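You operate a simulated robot arm through the tools that you are given. There is no shell and no other tool. Be economical: measure what you need, move in short steps, check, and stop when the job is done.

The job below is to be done with a simulated robot arm. You get a single attempt, and the scene is never put back.

JOB
Put the damp meter on the cart top away on the scanner shelf. Take the white block from the top of the dryer bench and leave it on the drip shelf under the drum taps. Take the wax tray and put it on the drip shelf under the drum taps. Take the grey pad from the ledge under the oilers and leave it on the top of the oil bench. Open the cart drawer, take the red tin and leave it in the inside of the cart drawer, then shut the drawer. Put the ticket that says "A 20" from the lay-up bench on the top of the vice bench. Take the steel weight from the lay-up bench and leave it on the top of the vice bench. Put the damp tray on the back of the bench by the light box. Fetch the brown pad and set it in the wash tray. Fetch the board ply from the top of the vice bench and set it on the wiper bench. Do these in any order. Set down upright: white block, red tin, steel weight.

Only the result counts: the job must be done as asked and must still hold three seconds after the hand-in. Knocking over, shifting, dropping, spilling or breaking anything else fails it.

ROBOT AND FRAMES
A 7-joint arm with a vacuum gripper on a trunk, on a base that drives. Base frame: it is fixed to the floor where the robot stands at the start and does not move with it; the origin is under the middle of the robot, x ahead of it, y to its left, z up. Readings come in m, degrees, newtons and seconds.
With the tool pointing down near the work surface it reaches from about 0.16 to 0.84 m from the robot's upright axis, wherever it stands. Its first joint turns from -166.0 to 166.0 degrees. Places, roughly: back of the bench by the light box [-10.7, 3, 0.9]; board ply [-6.5, 3.5, 0.75]; brown pad (5x8x5 cm) [-6.1, 2.3, 0.9]; cart drawer [0.8, 0.1, 0.6]; damp meter [0.5, -0.25, 0.75]; damp tray (17x12x3 cm) [-6.9, 2.5, 0.9]; drip shelf under the drum taps (94x24 cm) [0.74, 2.2, 0.6]; grey pad (5x8x5 cm) [-3.1, -0.3, 0.6]; inside of the cart drawer [0.8, 0, 0.5]; red tin (7x7x8 cm) [-3.3, -0.3, 0.7]; scanner shelf [-10.2, -0.1, 0.8]; steel weight [-4.5, 3.5, 1]; ticket [-4.25, 3.25, 0.75]; top of the oil bench [-0.2, 2.3, 0.9]; top of the vice bench [-6.7, 3.2, 0.8]; wash tray (20x15x5 cm) [-5.7, 2.6, 0.9]; wax tray (11x9x3 cm) [3.1, 2.5, 0.9]; white block (8x5x5 cm) [2.4, 2.4, 0.9]; wiper bench [-6.3, 2.5, 0.8]. Payload 1.88 kg.
Tool frame: the origin (TCP) lies in the middle of the cups' lips, and z points out of the cups. The gripper has 1 cup of 0.032 m across, covering 0.032 by 0.032 m (tool x, y); the bellows give 0.014 m. With the vacuum on, a cup seals on a smooth face that it is pressed against (1 to 4 N); it does not hold porous or soft things. The pull reaches 41 N.
Orientation is told as [roll, pitch, yaw] about the base's x, y, z axes, in that order, counted from this pose: with the cups facing straight down, the tool's x points along the base's -x, its y along +y and its z along -z.

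CONTROLS
- The arm moves only by the tool nudge_tool. Its argument "targets" is a list of rows, each a list of 7 numbers: the shift along the tool's x, y, z in m, then the turn, a rotation vector about the tool's x, y, z in degrees, then the vacuum: 1 switches it on, 0 off. In form: [[x, y, z, wx, wy, wz, vac], ...]. A call has 1 to 12 rows; each row is the pose to reach, as a shift and turn from the pose commanded when the call began, along the tool's axes at that moment. A row lasts 0.2 s, in which the tool goes at most 0.05 m and 8.6 degrees; a call with a longer step from one row to the next is refused whole, and so is a gripper value outside its range. Where a pose cannot be reached the arm comes as near as it can. A force on the tool above 40 N (or 10 N above the force at the start of the call, whichever is more), or a blocked arm, ends the call early, and 0.2 s more pass. The pull builds up within a second once a cup has sealed. Time passes only in rows, and 0.2 s behind the last, so rows that repeat a pose give it time. It gives the time, the measured TCP pose, the force on the tool (base axes) and the pull of the vacuum at its end, in the units of the frame above (readings bear some noise), with the torque about the TCP (base axes, N m) and any sound that the robot's microphone picked up.
- Cameras (640 x 400 px; columns grow to the right, rows downward): "scene" is now at [0.0147, 0.1634, 1.4823]; the picture's right is [0.01, -1.00, 0.00], its down [-0.80, -0.01, -0.60] and it looks along [0.60, 0.01, -0.80] (base axes); focal length 272 px, centre (320, 200). "wrist" rides on the gripper at [0.082, 0.014, -0.216] in the tool frame; the picture's right is [-0.16, 0.99, 0.00], its down [-0.91, -0.15, -0.37] and it looks along [-0.37, -0.06, 0.93] (tool axes); focal length 243 px, centre (320, 200). There is no depth. A picture from a camera that has moved, and an enlarged one, comes with that camera's place and axes in the base frame and with its lens.
- snapshot(camera): a new picture of that camera. No time passes.
- slide_trunk(by): slides the trunk up (or, below 0, down) by that many m; the arm and the scene camera ride with it, the base frame stays. It gives what a move gives, with no picture.
- drive_base(legs): drives the robot by 1 to 6 legs, each [ahead, left, turn to the left] in m, m and degrees, along the robot's own axes; the way and the turn of a leg run together, so that a leg with both is an arc; at most 1.5 m and 180 degrees a leg. The arm and the cameras ride along, it lands a little off, and it stops where it bumps. It gives what a move gives.
- turn_head(pan, tilt): turns the head with the scene camera to pan (to the left, within 155 degrees either way) and tilt (down, from -29 to 69), counted from straight ahead of the robot. It gives what a move gives.
- enlarge(camera, box): a new picture of the part [left, top, right, bottom] of that camera's present view, enlarged. No time passes.
- job_done(): hands the job in; it is judged then, once.

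Work in short steps. Places have to be worked out from the pictures, the camera data and where the tool is seen: move nearer, look again, correct. Check each grasp and each placing, and mend what went wrong. You have 546 turns and 336 pictures in all, those below and enlarged ones among them. Switch the vacuum off and draw the arm clear of the work before you hand the job in, unless the task says otherwise; then end with one line.

The tools are called by a JSON object that holds its "method" and its "body". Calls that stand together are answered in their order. nudge_tool: Moves the arm, as the interface text tells. Its arguments: {"type":"object","properties":{"targets":{"type":"array","items":{"type":"array","items":{"type":"number"}}}},"required":["targets"]} The other tools are called the same way: slide_trunk (by) slides the trunk up or down; drive_base (legs) drives the base; turn_head (pan, tilt) turns the head that bears the scene camera; snapshot (camera) takes a picture; enlarge (camera, box) takes an enlarged picture of a part of a camera's view; job_done () hands the job in.

At the start:

```text
time: 0.0
eef_pos: [0.3294, 0.346, 1.0301]
orientation: [0.1, 0.0, -0.2]
contact_force: [0.2, 0.5, -0.4]
ft_torque: [-0.02, 0.03, 0.03]
pull: 0.1
trunk travel left (down, up): [-0.45, 0.14]
robot x, y, heading: [0.0039, -0.0001, 0.2]
head pan, tilt: [0.7, 53.0]
```

scene: 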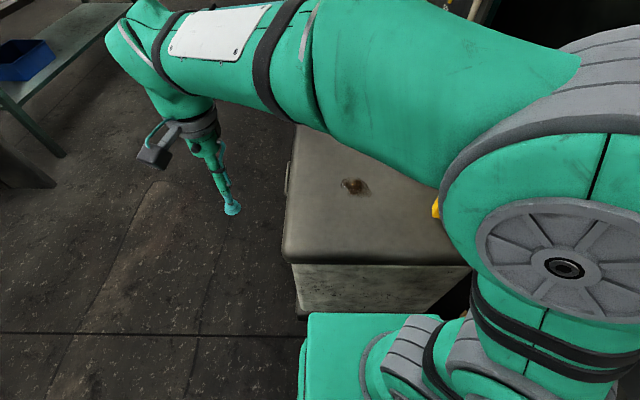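
wrist: 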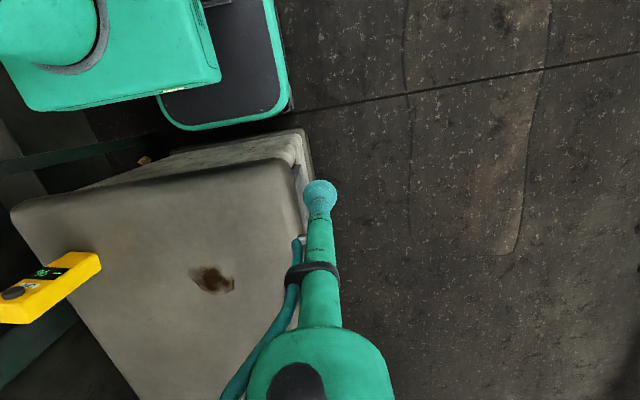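

I start by looking around to learn the layout of the room.

{"method": "turn_head", "body": {"pan": 0, "tilt": 15}}

{"method": "snapshot", "body": {"camera": "scene"}}

{"method": "turn_head", "body": {"pan": 75, "tilt": 20}}

{"method": "snapshot", "body": {"camera": "scene"}}

{"method": "turn_head", "body": {"pan": 150, "tilt": 15}}

{"method": "snapshot", "body": {"camera": "scene"}}

{"method": "turn_head", "body": {"pan": -150, "tilt": 15}}

{"method": "snapshot", "body": {"camera": "scene"}}

```text
time: 1.0
eef_pos: [0.3306, 0.3458, 1.0307]
orientation: [0.1, 0.0, -0.1]
contact_force: [-0.4, 1.3, -0.3]
ft_torque: [-0.01, 0.0, -0.02]
pull: 0.0
trunk travel left (down, up): [-0.45, 0.14]
robot x, y, heading: [0.001, 0.0008, 0.2]
head pan, tilt: [0.0, 15.0]
```

```text
333 pictures are left
camera scene: at [0.034, 0.1625, 1.5399], right [0.0, -1.0, 0.0], down [-0.26, 0.0, -0.97], along [0.97, 0.0, -0.26], focal length 272 px, centre (320, 200)
```

scene: 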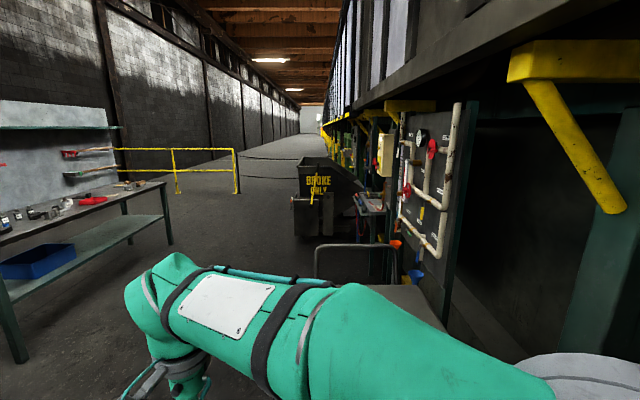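

```text
time: 2.5
eef_pos: [0.3306, 0.3466, 1.03]
orientation: [0.1, -0.1, -0.2]
contact_force: [0.0, 0.2, -0.2]
ft_torque: [-0.02, 0.01, 0.0]
pull: 0.0
trunk travel left (down, up): [-0.45, 0.14]
robot x, y, heading: [0.0006, 0.0, -0.1]
head pan, tilt: [75.0, 20.0]
```

```text
332 pictures are left
camera scene: at [-0.0352, 0.2524, 1.5318], right [0.97, -0.26, 0.0], down [-0.09, -0.33, -0.94], along [0.24, 0.91, -0.34], focal length 272 px, centre (320, 200)
```

scene: 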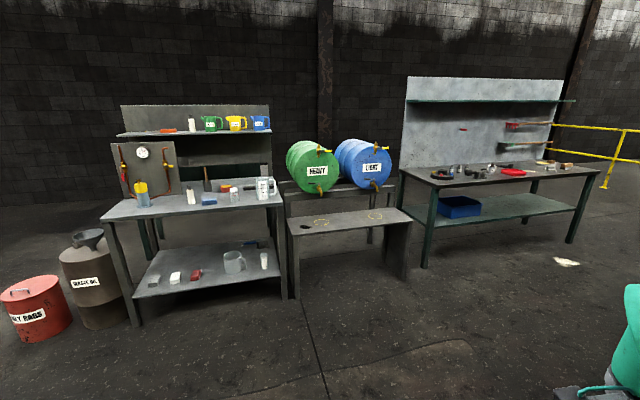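

```text
time: 4.0
eef_pos: [0.3299, 0.3468, 1.0301]
orientation: [0.2, 0.0, -0.1]
contact_force: [0.4, 0.9, 0.0]
ft_torque: [0.01, 0.01, -0.03]
pull: 0.1
trunk travel left (down, up): [-0.45, 0.14]
robot x, y, heading: [-0.0016, -0.001, 0.1]
head pan, tilt: [150.0, 15.0]
```

```text
331 pictures are left
camera scene: at [-0.1403, 0.2093, 1.54], right [0.5, 0.87, 0.0], down [0.22, -0.13, -0.97], along [-0.84, 0.48, -0.26], focal length 272 px, centre (320, 200)
```

scene: 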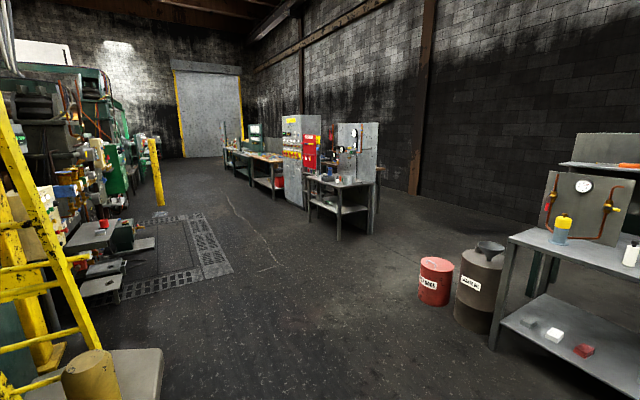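

```text
time: 8.1
eef_pos: [0.3305, 0.3467, 1.0301]
orientation: [0.1, 0.0, -0.1]
contact_force: [0.3, -0.4, 0.1]
ft_torque: [0.04, -0.01, 0.02]
pull: 0.1
trunk travel left (down, up): [-0.45, 0.14]
robot x, y, heading: [-0.0001, -0.0016, -0.1]
head pan, tilt: [-150.0, 15.0]
```

```text
330 pictures are left
camera scene: at [-0.1403, 0.1158, 1.54], right [-0.5, 0.87, 0.0], down [0.22, 0.13, -0.97], along [-0.84, -0.48, -0.26], focal length 272 px, centre (320, 200)
```

scene: 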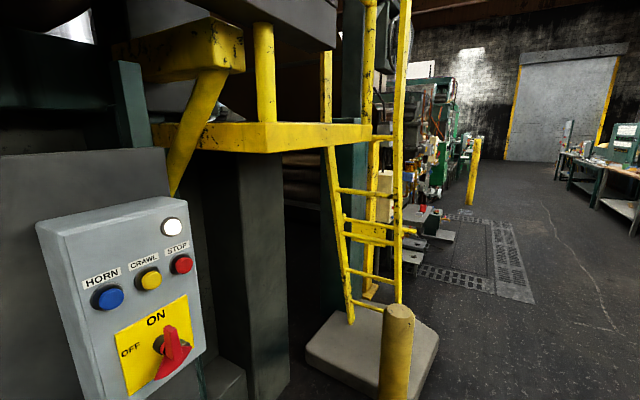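

The layout is clear: oil bench, drum rack and dryer bench lie to the left, the other benches behind. I drive left to y≈1 first and look back at the cart from there, to see how its drawer opens.

{"method": "drive_base", "body": {"legs": [[0, 1.1, 0]]}}

{"method": "turn_head", "body": {"pan": -70, "tilt": 35}}

{"method": "snapshot", "body": {"camera": "scene"}}

```text
time: 13.7
eef_pos: [0.3314, 1.4439, 1.0287]
orientation: [0.0, -0.1, -0.1]
contact_force: [-0.3, 0.5, 0.6]
ft_torque: [-0.03, 0.01, -0.03]
pull: 0.1
trunk travel left (down, up): [-0.45, 0.14]
robot x, y, heading: [-0.0017, 1.099, -0.1]
head pan, tilt: [-150.0, 15.0]
```

```text
time: 15.2
eef_pos: [0.3311, 1.4442, 1.0296]
orientation: [0.1, 0.0, -0.2]
contact_force: [0.4, 0.2, -0.3]
ft_torque: [-0.02, -0.01, 0.0]
pull: 0.0
trunk travel left (down, up): [-0.45, 0.14]
robot x, y, heading: [0.0058, 1.0983, -0.0]
head pan, tilt: [-70.0, 35.0]
```

```text
329 pictures are left
camera scene: at [-0.0288, 1.1782, 1.508], right [-0.94, -0.34, 0.0], down [-0.2, 0.54, -0.82], along [0.28, -0.77, -0.57], focal length 272 px, centre (320, 200)
```

scene: 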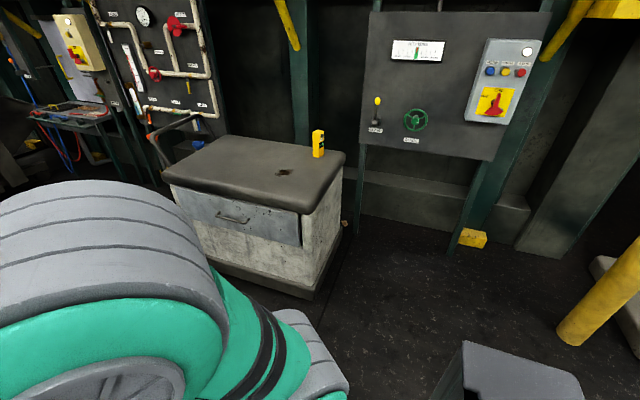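

The drawer front with its handle faces +y. Now I drive to the dryer bench for the white block, and look at it.

{"method": "drive_base", "body": {"legs": [[1.5, 0, 0], [0.95, 0, 0], [0, 0, 90], [0.35, 0, 0]]}}

{"method": "turn_head", "body": {"pan": 0, "tilt": 35}}

{"method": "snapshot", "body": {"camera": "scene"}}

{"method": "snapshot", "body": {"camera": "wrist"}}

```text
time: 32.9
eef_pos: [2.1074, 1.7582, 1.0295]
orientation: [0.2, 0.0, 89.7]
contact_force: [0.3, -0.3, -0.3]
ft_torque: [-0.01, 0.01, 0.02]
pull: 0.1
trunk travel left (down, up): [-0.45, 0.14]
robot x, y, heading: [2.4506, 1.4247, 89.8]
head pan, tilt: [-70.0, 35.0]
```

```text
time: 34.3
eef_pos: [2.1076, 1.7585, 1.0305]
orientation: [0.1, 0.0, 89.7]
contact_force: [0.3, 0.0, 0.1]
ft_torque: [0.01, -0.01, 0.02]
pull: 0.0
trunk travel left (down, up): [-0.45, 0.14]
robot x, y, heading: [2.4489, 1.4251, 89.7]
head pan, tilt: [0.0, 35.0]
```

```text
328 pictures are left
camera scene: at [2.2899, 1.4539, 1.508], right [1.0, -0.01, 0.0], down [0.0, -0.57, -0.82], along [0.0, 0.82, -0.57], focal length 272 px, centre (320, 200)
```

scene: 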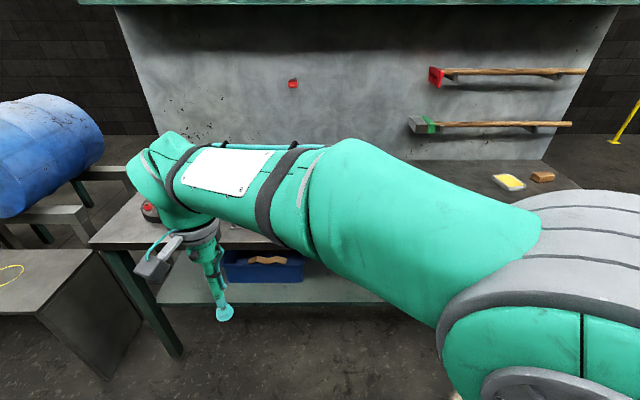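

```text
327 pictures are left
camera wrist: at [2.0945, 1.6755, 1.246], right [-0.99, 0.17, 0.0], down [0.16, 0.91, 0.37], along [0.06, 0.37, -0.93], focal length 243 px, centre (320, 200)
```

wrist: 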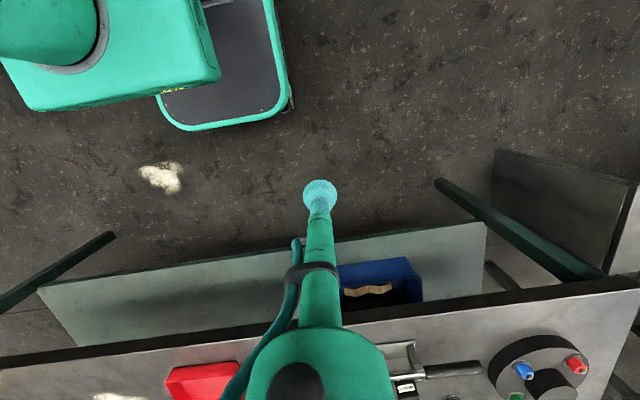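

The arm hides the bench in the scene view. I raise the trunk, drive closer and swing the tool over the bench for a wrist view.

{"method": "slide_trunk", "body": {"by": 0.13}}

{"method": "drive_base", "body": {"legs": [[0.27, 0, 0]]}}

{"method": "nudge_tool", "body": {"targets": [[0, -0.05, 0, 0, 0, 0, 0], [0, -0.1, 0, 0, 0, 0, 0], [0, -0.15, 0, 0, 0, 0, 0], [0, -0.2, 0, 0, 0, 0, 0], [0, -0.25, 0, 0, 0, 0, 0]]}}

{"method": "snapshot", "body": {"camera": "wrist"}}

```text
time: 35.9
eef_pos: [2.1086, 1.7584, 1.1609]
orientation: [0.0, 0.0, 89.7]
contact_force: [0.3, -0.1, -0.6]
ft_torque: [-0.01, 0.02, 0.01]
pull: 0.1
trunk travel left (down, up): [-0.58, 0.01]
robot x, y, heading: [2.4522, 1.4241, 89.3]
head pan, tilt: [0.0, 35.0]
```

```text
time: 37.8
eef_pos: [2.1107, 2.034, 1.1612]
orientation: [0.1, 0.0, 89.4]
contact_force: [-0.1, -0.3, -0.6]
ft_torque: [0.01, 0.01, 0.0]
pull: 0.1
trunk travel left (down, up): [-0.58, 0.01]
robot x, y, heading: [2.4521, 1.7047, 90.0]
head pan, tilt: [0.0, 35.0]
```

```text
time: 39.0
eef_pos: [2.3604, 2.0318, 1.1603]
orientation: [0.1, 0.0, 89.5]
contact_force: [0.2, -0.1, 0.2]
ft_torque: [0.01, -0.01, 0.02]
pull: 0.0
trunk travel left (down, up): [-0.58, 0.01]
robot x, y, heading: [2.4567, 1.7004, 89.5]
head pan, tilt: [0.0, 35.0]
```

```text
326 pictures are left
camera wrist: at [2.3463, 1.9478, 1.3752], right [-0.98, 0.17, 0.0], down [0.16, 0.91, 0.37], along [0.06, 0.37, -0.93], focal length 243 px, centre (320, 200)
```

wrist: 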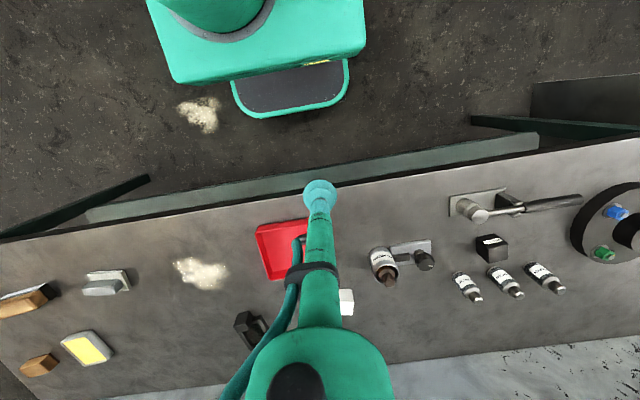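

The white block shows at about (2.36, 2.39) partly hidden behind the tool; the wax tray is at about (3.06, 2.44). I shift the tool to see the block fully.

{"method": "nudge_tool", "body": {"targets": [[-0.04, 0.03, 0, 0, 0, 0, 0], [-0.08, 0.06, 0, 0, 0, 0, 0], [-0.12, 0.09, 0, 0, 0, 0, 0], [-0.16, 0.12, 0, 0, 0, 0, 0], [-0.2, 0.12, 0, 0, 0, 0, 0]]}}

{"method": "snapshot", "body": {"camera": "wrist"}}

{"method": "snapshot", "body": {"camera": "scene"}}

```text
time: 40.2
eef_pos: [2.243, 2.2312, 1.1598]
orientation: [0.0, 0.1, 89.5]
contact_force: [0.3, -0.2, 0.6]
ft_torque: [0.0, -0.02, 0.0]
pull: 0.2
trunk travel left (down, up): [-0.58, 0.01]
robot x, y, heading: [2.454, 1.6984, 89.4]
head pan, tilt: [0.0, 35.0]
```

```text
325 pictures are left
camera wrist: at [2.2292, 2.1499, 1.3752], right [-0.98, 0.17, 0.0], down [0.16, 0.91, 0.37], along [0.06, 0.37, -0.93], focal length 243 px, centre (320, 200)
```

wrist: 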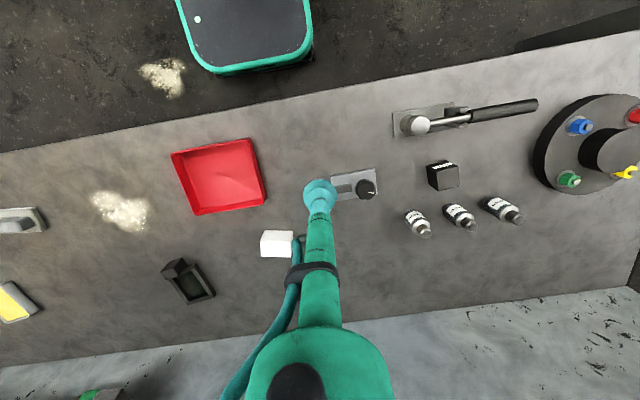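

```text
324 pictures are left
camera scene: at [2.2914, 1.7287, 1.6379], right [1.0, -0.01, 0.0], down [0.0, -0.57, -0.82], along [0.01, 0.82, -0.57], focal length 272 px, centre (320, 200)
```

scene: 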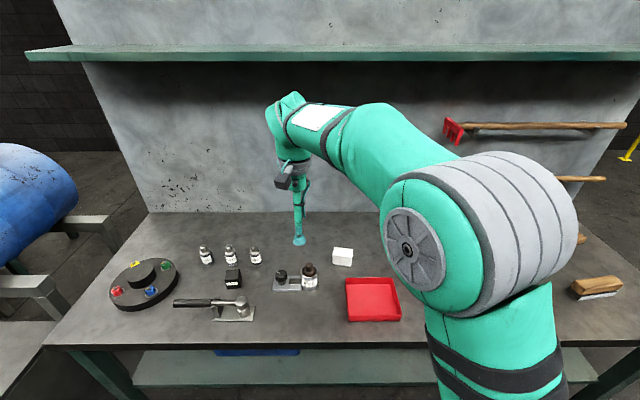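

Two views put the block's top at about (2.363, 2.40, 0.94). I move over it and come down partway, then check with the wrist camera.

{"method": "nudge_tool", "body": {"targets": [[-0.04, -0.03, 0, 0, 0, 0, 0], [-0.08, -0.06, 0, 0, 0, 0, 0], [-0.12, -0.09, 0, 0, 0, 0, 0], [-0.17, -0.12, 0, 0, 0, 0, 0], [-0.17, -0.12, 0.05, 0, 0, 0, 0], [-0.17, -0.12, 0.1, 0, 0, 0, 0], [-0.17, -0.12, 0.13, 0, 0, 0, 0]]}}

{"method": "snapshot", "body": {"camera": "wrist"}}

```text
refused: row 4 steps farther than a row can; nothing moved
```

```text
323 pictures are left
camera wrist: at [2.2292, 2.1499, 1.3752], right [-0.98, 0.17, 0.0], down [0.16, 0.91, 0.37], along [0.06, 0.37, -0.93], focal length 243 px, centre (320, 200)
```

wrist: 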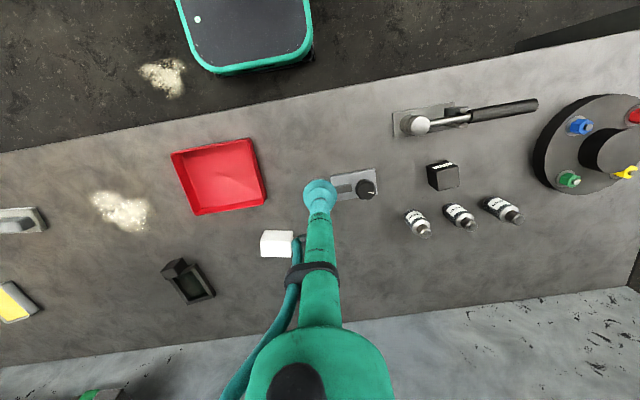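

The last row was a hair too long; I send it again with even steps.

{"method": "nudge_tool", "body": {"targets": [[-0.04, -0.028, 0, 0, 0, 0, 0], [-0.08, -0.056, 0, 0, 0, 0, 0], [-0.12, -0.084, 0, 0, 0, 0, 0], [-0.16, -0.112, 0, 0, 0, 0, 0], [-0.17, -0.12, 0.045, 0, 0, 0, 0], [-0.17, -0.12, 0.09, 0, 0, 0, 0], [-0.17, -0.12, 0.13, 0, 0, 0, 0]]}}

{"method": "snapshot", "body": {"camera": "wrist"}}

```text
time: 41.8
eef_pos: [2.3659, 2.401, 1.0289]
orientation: [0.0, 0.1, 89.4]
contact_force: [-0.4, -0.1, 0.4]
ft_torque: [-0.02, 0.0, -0.05]
pull: 0.0
trunk travel left (down, up): [-0.58, 0.01]
robot x, y, heading: [2.457, 1.7037, 89.8]
head pan, tilt: [0.0, 35.0]
```

```text
322 pictures are left
camera wrist: at [2.3516, 2.3178, 1.245], right [-0.98, 0.18, 0.0], down [0.16, 0.91, 0.37], along [0.06, 0.37, -0.93], focal length 243 px, centre (320, 200)
```

wrist: 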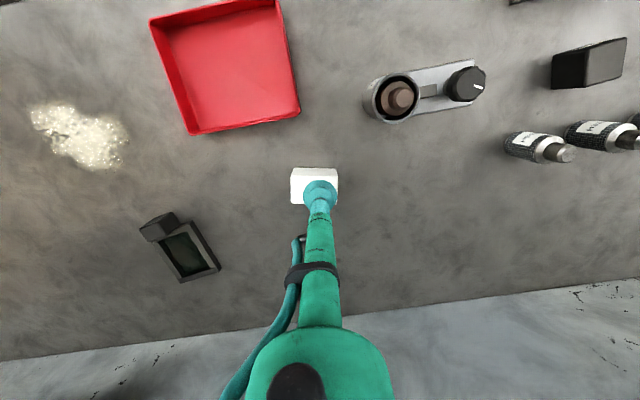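

I enlarge this view to judge the block's faces and height.

{"method": "enlarge", "body": {"camera": "wrist", "box": [240, 130, 400, 230]}}

{"method": "enlarge", "body": {"camera": "scene", "box": [240, 200, 400, 300]}}

```text
4.00 times, centred on (320, 180) of wrist
camera zoom: at [2.3516, 2.3178, 1.245], right [-0.98, 0.18, 0.0], down [0.16, 0.91, 0.37], along [0.06, 0.37, -0.93], focal length 970 px, centre (320, 280)
```

zoom: 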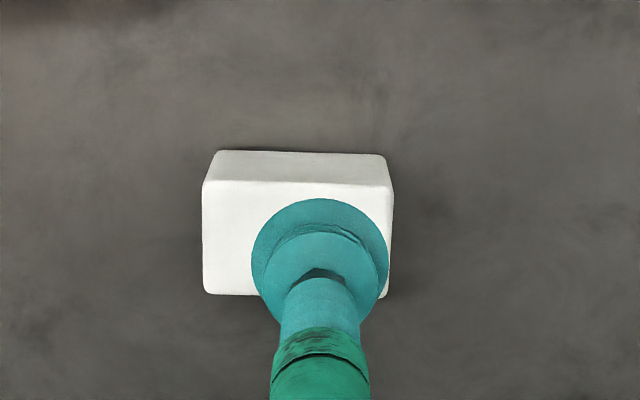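

```text
4.00 times, centred on (320, 250) of scene
camera zoom: at [2.2917, 1.7286, 1.638], right [1.0, -0.01, 0.0], down [0.0, -0.57, -0.82], along [0.01, 0.82, -0.57], focal length 1086 px, centre (320, 0)
```

zoom: 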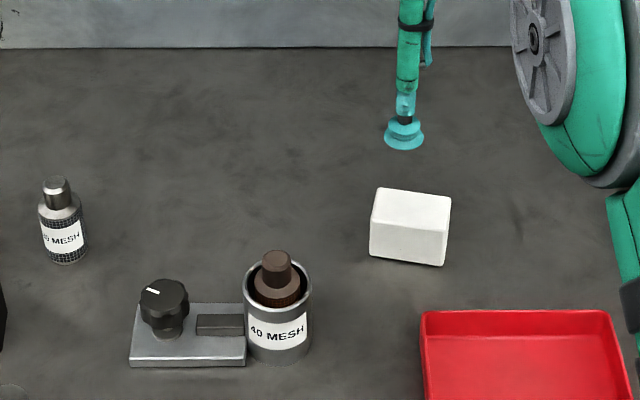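

Triangulating gives the block's top centre at about (2.38, 2.43, 0.92). I correct sideways and descend to just above it with the vacuum on.

{"method": "nudge_tool", "body": {"targets": [[-0.028, -0.014, 0.03, 0, 0, 0, 0], [-0.028, -0.014, 0.075, 0, 0, 0, 0], [-0.028, -0.014, 0.097, 0, 0, 0, 1], [-0.028, -0.014, 0.104, 0, 0, 0, 1], [-0.028, -0.014, 0.104, 0, 0, 0, 1]]}}

{"method": "enlarge", "body": {"camera": "wrist", "box": [240, 130, 400, 230]}}

```text
time: 43.0
eef_pos: [2.3793, 2.4298, 0.9252]
orientation: [0.1, 0.0, 89.5]
contact_force: [-0.1, 0.7, -0.3]
ft_torque: [0.03, 0.01, 0.02]
pull: 0.1
trunk travel left (down, up): [-0.58, 0.01]
robot x, y, heading: [2.4547, 1.7025, 89.5]
head pan, tilt: [0.0, 35.0]
```

```text
4.00 times, centred on (320, 180) of wrist
camera zoom: at [2.3647, 2.3463, 1.1415], right [-0.98, 0.17, 0.0], down [0.16, 0.91, 0.37], along [0.06, 0.37, -0.93], focal length 970 px, centre (320, 280)
```

zoom: 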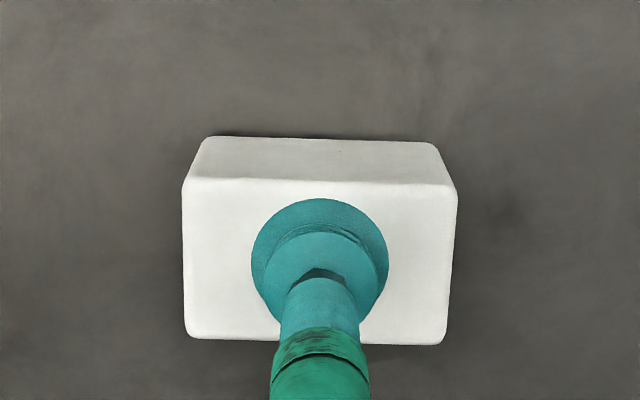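

The cup is well centred. I press on in small steps.

{"method": "nudge_tool", "body": {"targets": [[0, 0, 0.005, 0, 0, 0, 1], [0, 0, 0.009, 0, 0, 0, 1], [0, 0, 0.009, 0, 0, 0, 1]]}}

```text
time: 43.8
eef_pos: [2.3791, 2.4287, 0.9175]
orientation: [0.2, -0.1, 89.5]
contact_force: [0.3, -0.2, -1.0]
ft_torque: [0.0, 0.0, -0.02]
pull: 0.0
trunk travel left (down, up): [-0.58, 0.01]
robot x, y, heading: [2.4566, 1.704, 89.9]
head pan, tilt: [0.0, 35.0]
```

No firm contact yet; a little further.

{"method": "nudge_tool", "body": {"targets": [[0, 0, 0.004, 0, 0, 0, 1], [0, 0, 0.008, 0, 0, 0, 1], [0, 0, 0.008, 0, 0, 0, 1], [0, 0, 0.008, 0, 0, 0, 1], [0, 0, 0.008, 0, 0, 0, 1]]}}

```text
time: 45.0
eef_pos: [2.3787, 2.4294, 0.9084]
orientation: [0.2, -0.1, 89.5]
contact_force: [-2.0, -2.0, 6.4]
ft_torque: [0.12, -0.02, -0.01]
pull: 40.6
trunk travel left (down, up): [-0.58, 0.01]
robot x, y, heading: [2.4532, 1.7001, 89.6]
head pan, tilt: [0.0, 35.0]
```

Sealed with full pull. I lift the block and draw it back toward the robot, clear of the red tray.

{"method": "nudge_tool", "body": {"targets": [[0, 0, -0.02, 0, 0, 0, 1], [0, 0, -0.06, 0, 0, 0, 1], [0, 0, -0.1, 0, 0, 0, 1], [0, 0, -0.15, 0, 0, 0, 1], [0, 0, -0.19, 0, 0, 0, 1], [0.04, 0, -0.19, 0, 0, 0, 1], [0.08, 0, -0.19, 0, 0, 0, 1]]}}

{"method": "drive_base", "body": {"legs": [[-0.5, 0, 0], [0, 1.5, 0]]}}

{"method": "snapshot", "body": {"camera": "scene"}}

```text
time: 46.6
eef_pos: [2.3779, 2.3483, 1.1005]
orientation: [0.0, 0.1, 89.5]
contact_force: [0.4, -0.8, -3.5]
ft_torque: [0.04, -0.01, -0.01]
pull: 40.5
trunk travel left (down, up): [-0.58, 0.01]
robot x, y, heading: [2.4578, 1.6993, 89.7]
head pan, tilt: [0.0, 35.0]
```

```text
time: 56.6
eef_pos: [0.8742, 1.8609, 1.0997]
orientation: [0.0, -0.1, 89.8]
contact_force: [-0.4, 0.2, -3.5]
ft_torque: [0.01, 0.01, -0.01]
pull: 40.4
trunk travel left (down, up): [-0.58, 0.01]
robot x, y, heading: [0.9522, 1.2108, 89.8]
head pan, tilt: [0.0, 35.0]
```

```text
318 pictures are left
camera scene: at [0.7916, 1.2382, 1.638], right [1.0, 0.0, 0.0], down [0.0, -0.57, -0.82], along [0.0, 0.82, -0.57], focal length 272 px, centre (320, 200)
```

scene: 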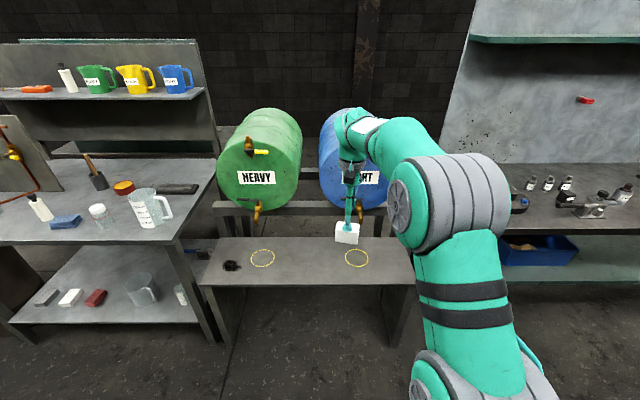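

The shelf spans about x 0.26–1.2, y 2.05–2.35, with taps over the two yellow rings (x≈0.49 and 0.98). I will put the block between the rings: shift left, lower the trunk while clear, then drive in.

{"method": "drive_base", "body": {"legs": [[0, 0.2, 0]]}}

{"method": "slide_trunk", "body": {"by": -0.33}}

{"method": "drive_base", "body": {"legs": [[0.27, 0, 0]]}}

{"method": "turn_head", "body": {"pan": 0, "tilt": 40}}

{"method": "snapshot", "body": {"camera": "scene"}}

{"method": "snapshot", "body": {"camera": "wrist"}}

```text
time: 58.2
eef_pos: [0.6739, 1.8604, 1.099]
orientation: [0.1, 0.1, 89.9]
contact_force: [0.0, 0.2, -4.7]
ft_torque: [-0.01, -0.03, -0.01]
pull: 40.7
trunk travel left (down, up): [-0.58, 0.01]
robot x, y, heading: [0.7591, 1.2092, 90.0]
head pan, tilt: [0.0, 35.0]
```

```text
time: 61.4
eef_pos: [0.6733, 1.8598, 0.7687]
orientation: [0.1, 0.0, 89.9]
contact_force: [0.8, -0.2, -3.5]
ft_torque: [-0.01, -0.02, 0.0]
pull: 40.9
trunk travel left (down, up): [-0.25, 0.34]
robot x, y, heading: [0.7553, 1.2152, 90.1]
head pan, tilt: [0.0, 35.0]
```

```text
time: 63.3
eef_pos: [0.6715, 2.1287, 0.7689]
orientation: [0.2, -0.1, 90.0]
contact_force: [-0.4, -0.3, -3.5]
ft_torque: [-0.04, 0.01, -0.04]
pull: 40.3
trunk travel left (down, up): [-0.25, 0.34]
robot x, y, heading: [0.7581, 1.4777, 90.2]
head pan, tilt: [0.0, 35.0]
```

```text
time: 64.0
eef_pos: [0.6714, 2.1276, 0.7697]
orientation: [0.1, 0.1, 90.0]
contact_force: [0.0, -0.5, -3.7]
ft_torque: [-0.02, 0.01, -0.01]
pull: 40.8
trunk travel left (down, up): [-0.25, 0.34]
robot x, y, heading: [0.7551, 1.4813, 90.2]
head pan, tilt: [0.0, 40.0]
```

```text
317 pictures are left
camera scene: at [0.5922, 1.5041, 1.3005], right [1.0, 0.0, 0.0], down [0.0, -0.64, -0.77], along [0.0, 0.77, -0.64], focal length 272 px, centre (320, 200)
```

scene: 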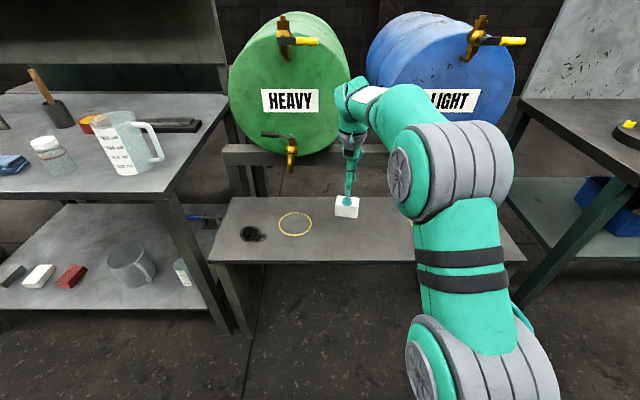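

```text
316 pictures are left
camera wrist: at [0.6587, 2.0456, 0.9843], right [-0.99, 0.16, 0.0], down [0.15, 0.92, 0.37], along [0.06, 0.37, -0.93], focal length 243 px, centre (320, 200)
```

wrist: 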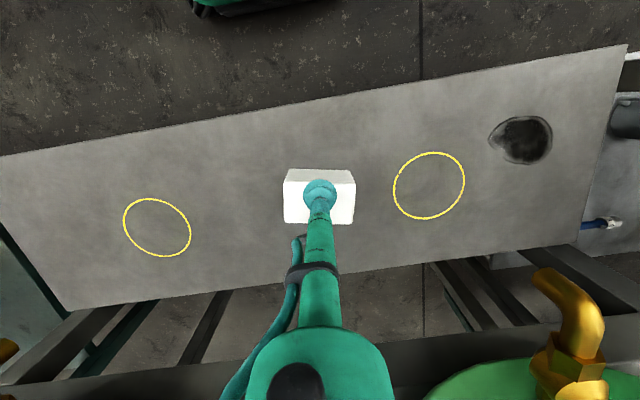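

The block hangs over the shelf between the rings. I ease ahead 3 cm and lower to near the shelf.

{"method": "nudge_tool", "body": {"targets": [[-0.03, 0, 0.02, 0, 0, 0, 1], [-0.03, 0, 0.06, 0, 0, 0, 1], [-0.03, 0, 0.08, 0, 0, 0, 1], [-0.03, 0, 0.09, 0, 0, 0, 1]]}}

{"method": "enlarge", "body": {"camera": "wrist", "box": [160, 100, 480, 300]}}

```text
time: 65.0
eef_pos: [0.6716, 2.1582, 0.6779]
orientation: [0.1, 0.1, 90.0]
contact_force: [0.9, 0.7, -4.4]
ft_torque: [-0.03, 0.02, 0.0]
pull: 40.6
trunk travel left (down, up): [-0.25, 0.34]
robot x, y, heading: [0.759, 1.4792, 90.4]
head pan, tilt: [0.0, 40.0]
```

```text
2.00 times, centred on (320, 200) of wrist
camera zoom: at [0.658, 2.0757, 0.8943], right [-0.99, 0.16, 0.0], down [0.15, 0.91, 0.37], along [0.06, 0.37, -0.93], focal length 485 px, centre (320, 200)
```

zoom: 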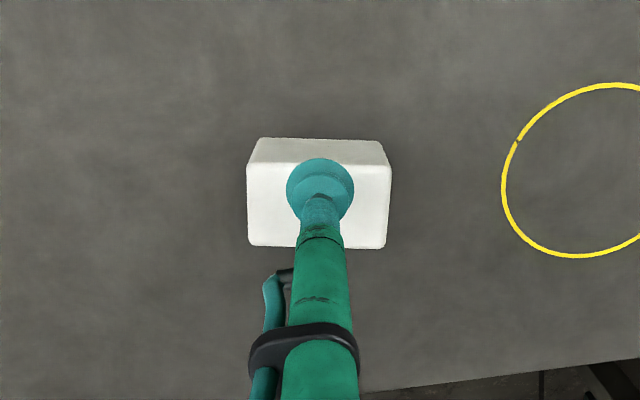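

I lower in small steps until the shelf takes the weight.

{"method": "nudge_tool", "body": {"targets": [[0, 0, 0.006, 0, 0, 0, 1], [0, 0, 0.012, 0, 0, 0, 1], [0, 0, 0.016, 0, 0, 0, 1]]}}

```text
time: 65.8
eef_pos: [0.6724, 2.1586, 0.6632]
orientation: [0.1, 0.1, 89.9]
contact_force: [-0.7, 0.5, -3.3]
ft_torque: [0.01, 0.01, -0.03]
pull: 40.7
trunk travel left (down, up): [-0.25, 0.34]
robot x, y, heading: [0.7625, 1.4794, 90.1]
head pan, tilt: [0.0, 40.0]
```

{"method": "nudge_tool", "body": {"targets": [[0, 0, 0.005, 0, 0, 0, 1], [0, 0, 0.01, 0, 0, 0, 1], [0, 0, 0.013, 0, 0, 0, 1]]}}

```text
time: 66.6
eef_pos: [0.6715, 2.1583, 0.6514]
orientation: [0.1, -0.1, 90.0]
contact_force: [-0.7, -1.9, 2.1]
ft_torque: [0.06, -0.01, 0.0]
pull: 40.8
trunk travel left (down, up): [-0.25, 0.34]
robot x, y, heading: [0.758, 1.4835, 90.0]
head pan, tilt: [0.0, 40.0]
```

The force turned upward: the block stands on the shelf. I release and rise.

{"method": "nudge_tool", "body": {"targets": [[0, 0, 0, 0, 0, 0, 0], [0, 0, 0, 0, 0, 0, 0], [0, 0, 0, 0, 0, 0, 0], [0, 0, 0, 0, 0, 0, 0], [0, 0, -0.01, 0, 0, 0, 0], [0, 0, -0.03, 0, 0, 0, 0], [0, 0, -0.07, 0, 0, 0, 0], [0, 0, -0.12, 0, 0, 0, 0]]}}

{"method": "snapshot", "body": {"camera": "wrist"}}

```text
time: 68.4
eef_pos: [0.6714, 2.1583, 0.7697]
orientation: [0.1, 0.1, 90.1]
contact_force: [0.4, 0.0, 0.5]
ft_torque: [-0.02, -0.04, -0.02]
pull: 0.0
trunk travel left (down, up): [-0.25, 0.34]
robot x, y, heading: [0.7573, 1.4792, 90.3]
head pan, tilt: [0.0, 40.0]
```

```text
314 pictures are left
camera wrist: at [0.658, 2.0755, 0.9854], right [-0.99, 0.16, 0.0], down [0.15, 0.92, 0.37], along [0.06, 0.37, -0.93], focal length 243 px, centre (320, 200)
```

wrist: 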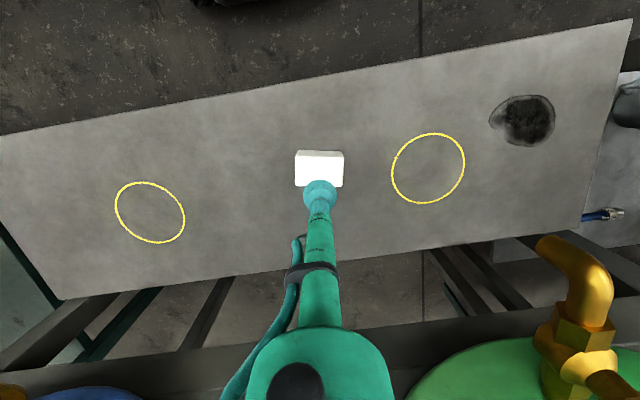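

The block stands well. I back off, raise the trunk and drive to the wax tray at the far end of the dryer bench.

{"method": "drive_base", "body": {"legs": [[-0.4, 0, 0]]}}

{"method": "slide_trunk", "body": {"by": 0.34}}

{"method": "drive_base", "body": {"legs": [[0, -1.5, 0], [0, -0.85, 0], [0.6, 0, 0]]}}

{"method": "snapshot", "body": {"camera": "scene"}}

{"method": "snapshot", "body": {"camera": "wrist"}}

```text
time: 70.9
eef_pos: [0.6733, 1.7577, 0.7694]
orientation: [0.2, 0.0, 89.9]
contact_force: [-0.3, 0.2, -0.6]
ft_torque: [0.0, 0.0, 0.02]
pull: 0.0
trunk travel left (down, up): [-0.25, 0.34]
robot x, y, heading: [0.7564, 1.0793, 90.1]
head pan, tilt: [0.0, 40.0]
```

```text
time: 74.2
eef_pos: [0.673, 1.7581, 1.1101]
orientation: [0.1, 0.0, 89.9]
contact_force: [0.3, 0.7, 0.1]
ft_torque: [-0.03, 0.0, 0.0]
pull: 0.1
trunk travel left (down, up): [-0.59, 0.0]
robot x, y, heading: [0.7532, 1.0791, 89.7]
head pan, tilt: [0.0, 40.0]
```

```text
time: 88.8
eef_pos: [3.0297, 2.3539, 1.1094]
orientation: [0.1, 0.1, 89.8]
contact_force: [-0.6, -0.1, 0.5]
ft_torque: [-0.02, 0.02, 0.03]
pull: 0.1
trunk travel left (down, up): [-0.59, 0.0]
robot x, y, heading: [3.111, 1.675, 89.7]
head pan, tilt: [0.0, 40.0]
```

```text
313 pictures are left
camera scene: at [2.9493, 1.7, 1.6404], right [1.0, 0.0, 0.0], down [0.0, -0.64, -0.77], along [0.0, 0.77, -0.64], focal length 272 px, centre (320, 200)
```

scene: 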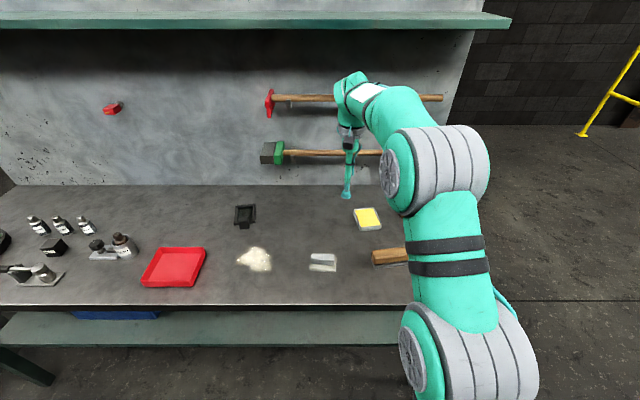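

```text
312 pictures are left
camera wrist: at [3.0167, 2.2711, 1.3255], right [-0.99, 0.17, 0.0], down [0.16, 0.91, 0.37], along [0.06, 0.37, -0.93], focal length 243 px, centre (320, 200)
```

wrist: 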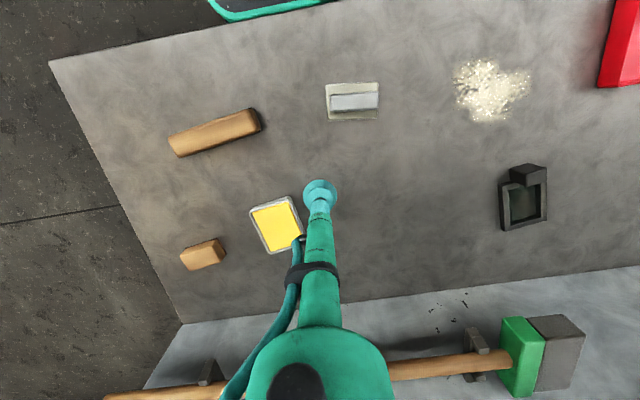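

The wax tray's centre works out at about (3.138, 2.485) from both cameras. I move above it and descend partway.

{"method": "nudge_tool", "body": {"targets": [[-0.035, -0.03, 0, 0, 0, 0, 0], [-0.07, -0.06, 0, 0, 0, 0, 0], [-0.1, -0.09, 0.01, 0, 0, 0, 0], [-0.13, -0.109, 0.03, 0, 0, 0, 0], [-0.13, -0.109, 0.07, 0, 0, 0, 0], [-0.13, -0.109, 0.11, 0, 0, 0, 0], [-0.13, -0.109, 0.14, 0, 0, 0, 0]]}}

{"method": "snapshot", "body": {"camera": "wrist"}}

{"method": "enlarge", "body": {"camera": "scene", "box": [300, 130, 460, 230]}}

```text
time: 90.4
eef_pos: [3.1399, 2.4839, 0.9703]
orientation: [0.1, 0.0, 89.9]
contact_force: [0.2, 0.6, 0.5]
ft_torque: [0.0, -0.01, -0.03]
pull: 0.0
trunk travel left (down, up): [-0.59, 0.0]
robot x, y, heading: [3.116, 1.6729, 89.7]
head pan, tilt: [0.0, 40.0]
```

```text
311 pictures are left
camera wrist: at [3.1266, 2.4007, 1.186], right [-0.99, 0.17, 0.0], down [0.16, 0.91, 0.37], along [0.06, 0.37, -0.93], focal length 243 px, centre (320, 200)
```

wrist: 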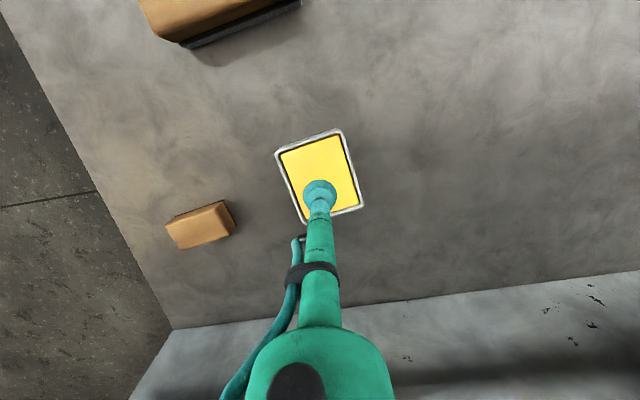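

```text
4.00 times, centred on (380, 180) of scene
camera zoom: at [2.9493, 1.6997, 1.6405], right [1.0, 0.0, 0.0], down [0.0, -0.64, -0.77], along [0.0, 0.77, -0.64], focal length 1086 px, centre (80, 280)
```

zoom: 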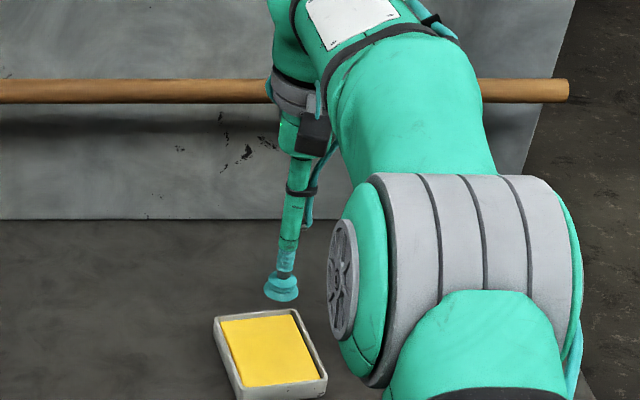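

Centred under the cup. I descend in small steps with the vacuum on.

{"method": "nudge_tool", "body": {"targets": [[0, 0, 0.04, 0, 0, 0, 1], [0, 0, 0.06, 0, 0, 0, 1], [0, 0, 0.065, 0, 0, 0, 1], [0, 0, 0.07, 0, 0, 0, 1]]}}

{"method": "enlarge", "body": {"camera": "wrist", "box": [240, 130, 400, 230]}}

```text
time: 91.4
eef_pos: [3.1395, 2.4831, 0.8998]
orientation: [0.0, -0.1, 89.9]
contact_force: [-0.5, -0.1, -0.6]
ft_torque: [-0.01, 0.01, 0.02]
pull: 0.1
trunk travel left (down, up): [-0.59, 0.0]
robot x, y, heading: [3.1115, 1.6734, 90.0]
head pan, tilt: [0.0, 40.0]
```

```text
4.00 times, centred on (320, 180) of wrist
camera zoom: at [3.1259, 2.4005, 1.1151], right [-0.99, 0.17, 0.0], down [0.16, 0.91, 0.37], along [0.06, 0.37, -0.93], focal length 970 px, centre (320, 280)
```

zoom: 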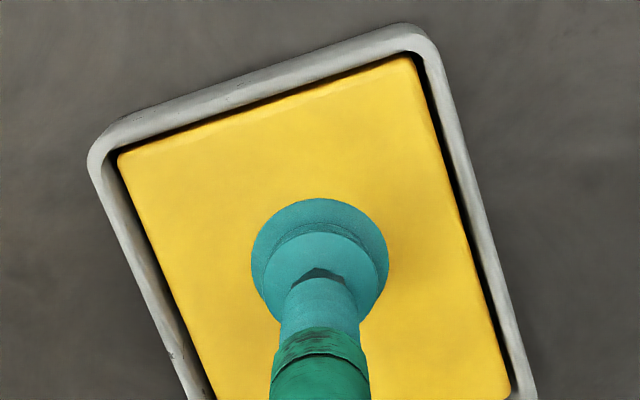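

Well over the wax. I press gently.

{"method": "nudge_tool", "body": {"targets": [[0, 0, 0.006, 0, 0, 0, 1], [0, 0, 0.012, 0, 0, 0, 1], [0, 0, 0.016, 0, 0, 0, 1], [0, 0, 0.016, 0, 0, 0, 1]]}}

```text
time: 92.4
eef_pos: [3.1392, 2.4843, 0.883]
orientation: [0.1, 0.1, 89.9]
contact_force: [0.2, -1.2, -0.7]
ft_torque: [0.01, 0.01, 0.03]
pull: 40.7
trunk travel left (down, up): [-0.59, 0.0]
robot x, y, heading: [3.1116, 1.6754, 90.0]
head pan, tilt: [0.0, 40.0]
```

Sealed already. I lift a little and check that the whole tray comes up.

{"method": "nudge_tool", "body": {"targets": [[0, 0, 0, 0, 0, 0, 1], [0, 0, -0.01, 0, 0, 0, 1], [0, 0, -0.03, 0, 0, 0, 1], [0, 0, -0.06, 0, 0, 0, 1], [0, 0, -0.1, 0, 0, 0, 1]]}}

{"method": "enlarge", "body": {"camera": "scene", "box": [300, 130, 460, 230]}}

```text
time: 93.6
eef_pos: [3.1379, 2.4833, 0.9845]
orientation: [0.1, 0.1, 89.9]
contact_force: [0.0, 0.6, -6.0]
ft_torque: [-0.05, 0.06, -0.01]
pull: 40.2
trunk travel left (down, up): [-0.59, 0.0]
robot x, y, heading: [3.1111, 1.6786, 89.8]
head pan, tilt: [0.0, 40.0]
```

```text
4.00 times, centred on (380, 180) of scene
camera zoom: at [2.9493, 1.7, 1.6404], right [1.0, 0.0, 0.0], down [0.0, -0.64, -0.77], along [0.0, 0.77, -0.64], focal length 1086 px, centre (80, 280)
```

zoom: 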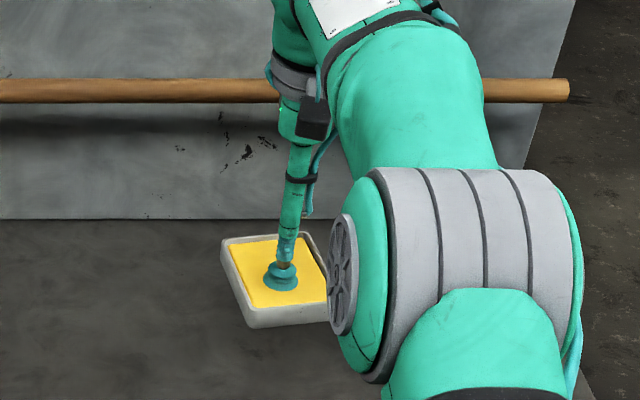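

The whole tray came up. I raise it, draw it in, and drive back to the drip shelf.

{"method": "nudge_tool", "body": {"targets": [[0.02, 0, -0.04, 0, 0, 0, 1], [0.05, 0, -0.07, 0, 0, 0, 1], [0.09, 0, -0.09, 0, 0, 0, 1], [0.13, 0, -0.11, 0, 0, 0, 1]]}}

{"method": "drive_base", "body": {"legs": [[-0.55, 0, 0], [0, 1.3, 0], [0, 1.036, 0]]}}

{"method": "slide_trunk", "body": {"by": -0.34}}

{"method": "snapshot", "body": {"camera": "scene"}}

```text
time: 94.6
eef_pos: [3.1394, 2.3536, 1.0944]
orientation: [0.0, 0.0, 89.9]
contact_force: [0.0, -0.2, -5.6]
ft_torque: [-0.06, 0.0, 0.03]
pull: 41.1
trunk travel left (down, up): [-0.59, 0.0]
robot x, y, heading: [3.1141, 1.6785, 89.9]
head pan, tilt: [0.0, 40.0]
```

```text
time: 108.8
eef_pos: [0.8065, 1.8173, 1.0942]
orientation: [0.1, 0.1, 89.4]
contact_force: [0.2, 0.2, -6.4]
ft_torque: [-0.08, 0.0, -0.02]
pull: 40.9
trunk travel left (down, up): [-0.59, 0.0]
robot x, y, heading: [0.7746, 1.1428, 89.3]
head pan, tilt: [0.0, 40.0]
```

```text
time: 112.2
eef_pos: [0.8064, 1.8178, 0.7539]
orientation: [0.1, 0.1, 89.4]
contact_force: [0.6, -0.3, -6.7]
ft_torque: [-0.09, 0.03, -0.01]
pull: 40.7
trunk travel left (down, up): [-0.25, 0.34]
robot x, y, heading: [0.7732, 1.1418, 89.4]
head pan, tilt: [0.0, 40.0]
```

```text
307 pictures are left
camera scene: at [0.6108, 1.1653, 1.3005], right [1.0, -0.01, 0.0], down [-0.01, -0.64, -0.77], along [0.01, 0.77, -0.64], focal length 272 px, centre (320, 200)
```

scene: 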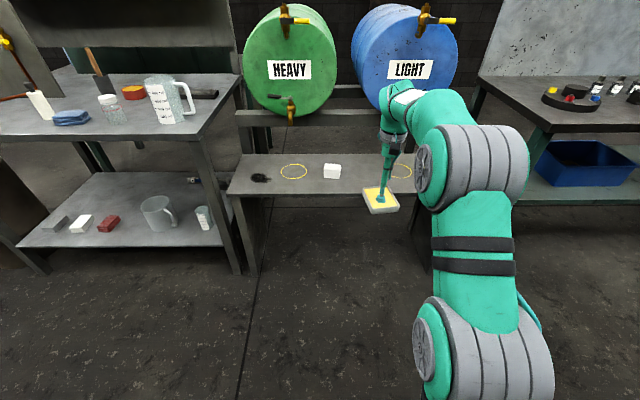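

The tray is lined up just right of the block. I drive in and lower it.

{"method": "drive_base", "body": {"legs": [[0.34, 0, 0]]}}

{"method": "nudge_tool", "body": {"targets": [[0, 0, 0.04, 0, 0, 0, 1], [0, 0, 0.08, 0, 0, 0, 1], [0, 0, 0.1, 0, 0, 0, 1]]}}

{"method": "snapshot", "body": {"camera": "wrist"}}

```text
time: 114.4
eef_pos: [0.8094, 2.157, 0.7535]
orientation: [0.1, 0.1, 89.4]
contact_force: [-0.6, -0.6, -5.7]
ft_torque: [-0.06, 0.01, 0.02]
pull: 40.4
trunk travel left (down, up): [-0.25, 0.34]
robot x, y, heading: [0.7798, 1.4778, 89.3]
head pan, tilt: [0.0, 40.0]
```

```text
time: 115.2
eef_pos: [0.8091, 2.1554, 0.6533]
orientation: [0.1, 0.1, 89.4]
contact_force: [0.1, 0.0, -5.5]
ft_torque: [-0.07, -0.02, -0.01]
pull: 40.5
trunk travel left (down, up): [-0.25, 0.34]
robot x, y, heading: [0.7766, 1.4774, 89.4]
head pan, tilt: [0.0, 40.0]
```

```text
306 pictures are left
camera wrist: at [0.7956, 2.0738, 0.8687], right [-0.98, 0.18, 0.0], down [0.16, 0.91, 0.37], along [0.06, 0.37, -0.93], focal length 243 px, centre (320, 200)
```

wrist: 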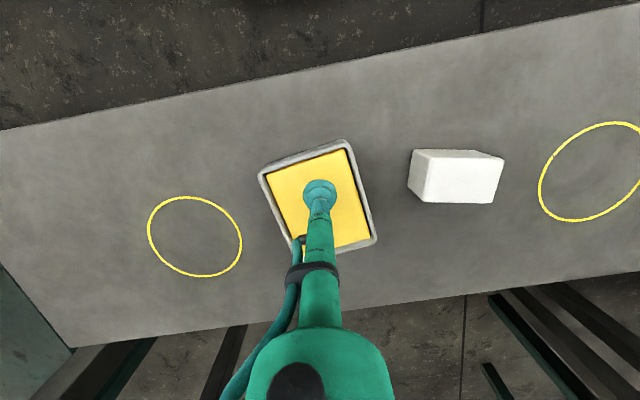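

Clear of the block and ring. I lower in small steps.

{"method": "nudge_tool", "body": {"targets": [[0, 0, 0.01, 0, 0, 0, 1], [0, 0, 0.02, 0, 0, 0, 1], [0, 0, 0.026, 0, 0, 0, 1], [0, 0, 0.031, 0, 0, 0, 1]]}}

```text
time: 116.2
eef_pos: [0.8093, 2.1573, 0.6213]
orientation: [0.1, 0.1, 89.3]
contact_force: [0.2, -1.1, -1.1]
ft_torque: [0.14, -0.03, -0.03]
pull: 41.0
trunk travel left (down, up): [-0.25, 0.34]
robot x, y, heading: [0.7784, 1.482, 89.4]
head pan, tilt: [0.0, 40.0]
```

The shelf is taking the weight. A couple of millimetres more, then release and rise.

{"method": "nudge_tool", "body": {"targets": [[0, 0, 0.004, 0, 0, 0, 1], [0, 0, 0.004, 0, 0, 0, 0], [0, 0, 0.004, 0, 0, 0, 0], [0, 0, 0.004, 0, 0, 0, 0], [0, 0, 0.002, 0, 0, 0, 0], [0, 0, -0.01, 0, 0, 0, 0], [0, 0, -0.04, 0, 0, 0, 0], [0, 0, -0.08, 0, 0, 0, 0], [0, 0, -0.12, 0, 0, 0, 0]]}}

{"method": "snapshot", "body": {"camera": "wrist"}}

```text
time: 118.2
eef_pos: [0.8085, 2.1564, 0.7428]
orientation: [0.1, 0.2, 89.5]
contact_force: [-0.1, 1.2, 0.4]
ft_torque: [0.02, 0.01, -0.03]
pull: 0.1
trunk travel left (down, up): [-0.25, 0.34]
robot x, y, heading: [0.7734, 1.481, 89.2]
head pan, tilt: [0.0, 40.0]
```

```text
305 pictures are left
camera wrist: at [0.7944, 2.0745, 0.9584], right [-0.98, 0.18, 0.0], down [0.16, 0.91, 0.37], along [0.06, 0.37, -0.93], focal length 243 px, centre (320, 200)
```

wrist: 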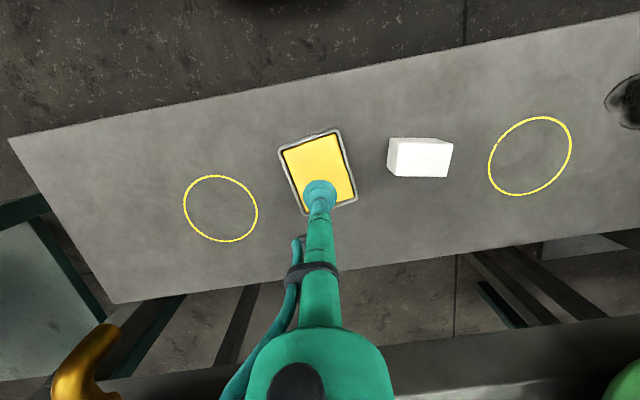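

Both items stand on the drip shelf. Next the cart drawer: I back away and turn to face the cart for a front view of the drawer.

{"method": "drive_base", "body": {"legs": [[-0.25, 0, 0], [0, 0, 90], [0, 0, 89.5]]}}

{"method": "turn_head", "body": {"pan": 0, "tilt": 40}}

{"method": "snapshot", "body": {"camera": "scene"}}

```text
time: 127.7
eef_pos: [0.7505, 0.5492, 0.7433]
orientation: [0.2, 0.1, -90.0]
contact_force: [0.1, 0.0, -0.9]
ft_torque: [-0.01, 0.02, 0.0]
pull: 0.1
trunk travel left (down, up): [-0.25, 0.34]
robot x, y, heading: [0.7731, 1.2242, -89.9]
head pan, tilt: [0.0, 40.0]
```

```text
time: 128.3
eef_pos: [0.7502, 0.5497, 0.7425]
orientation: [0.0, 0.1, -90.1]
contact_force: [-0.5, 0.4, 0.1]
ft_torque: [-0.02, 0.0, 0.02]
pull: 0.1
trunk travel left (down, up): [-0.25, 0.34]
robot x, y, heading: [0.7732, 1.2254, -89.9]
head pan, tilt: [0.0, 40.0]
```

```text
304 pictures are left
camera scene: at [0.939, 1.2012, 1.3004], right [-1.0, 0.0, 0.0], down [0.0, 0.64, -0.77], along [0.0, -0.77, -0.64], focal length 272 px, centre (320, 200)
```

scene: 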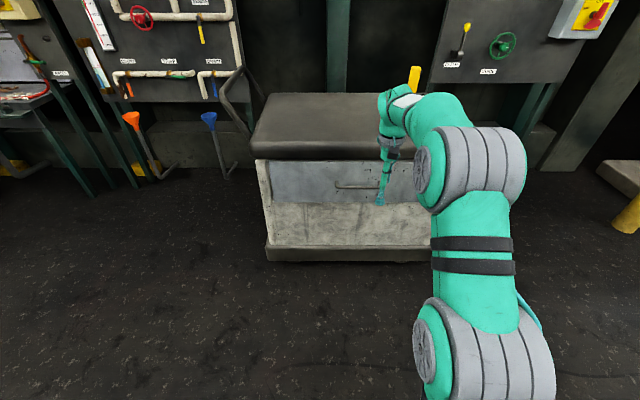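

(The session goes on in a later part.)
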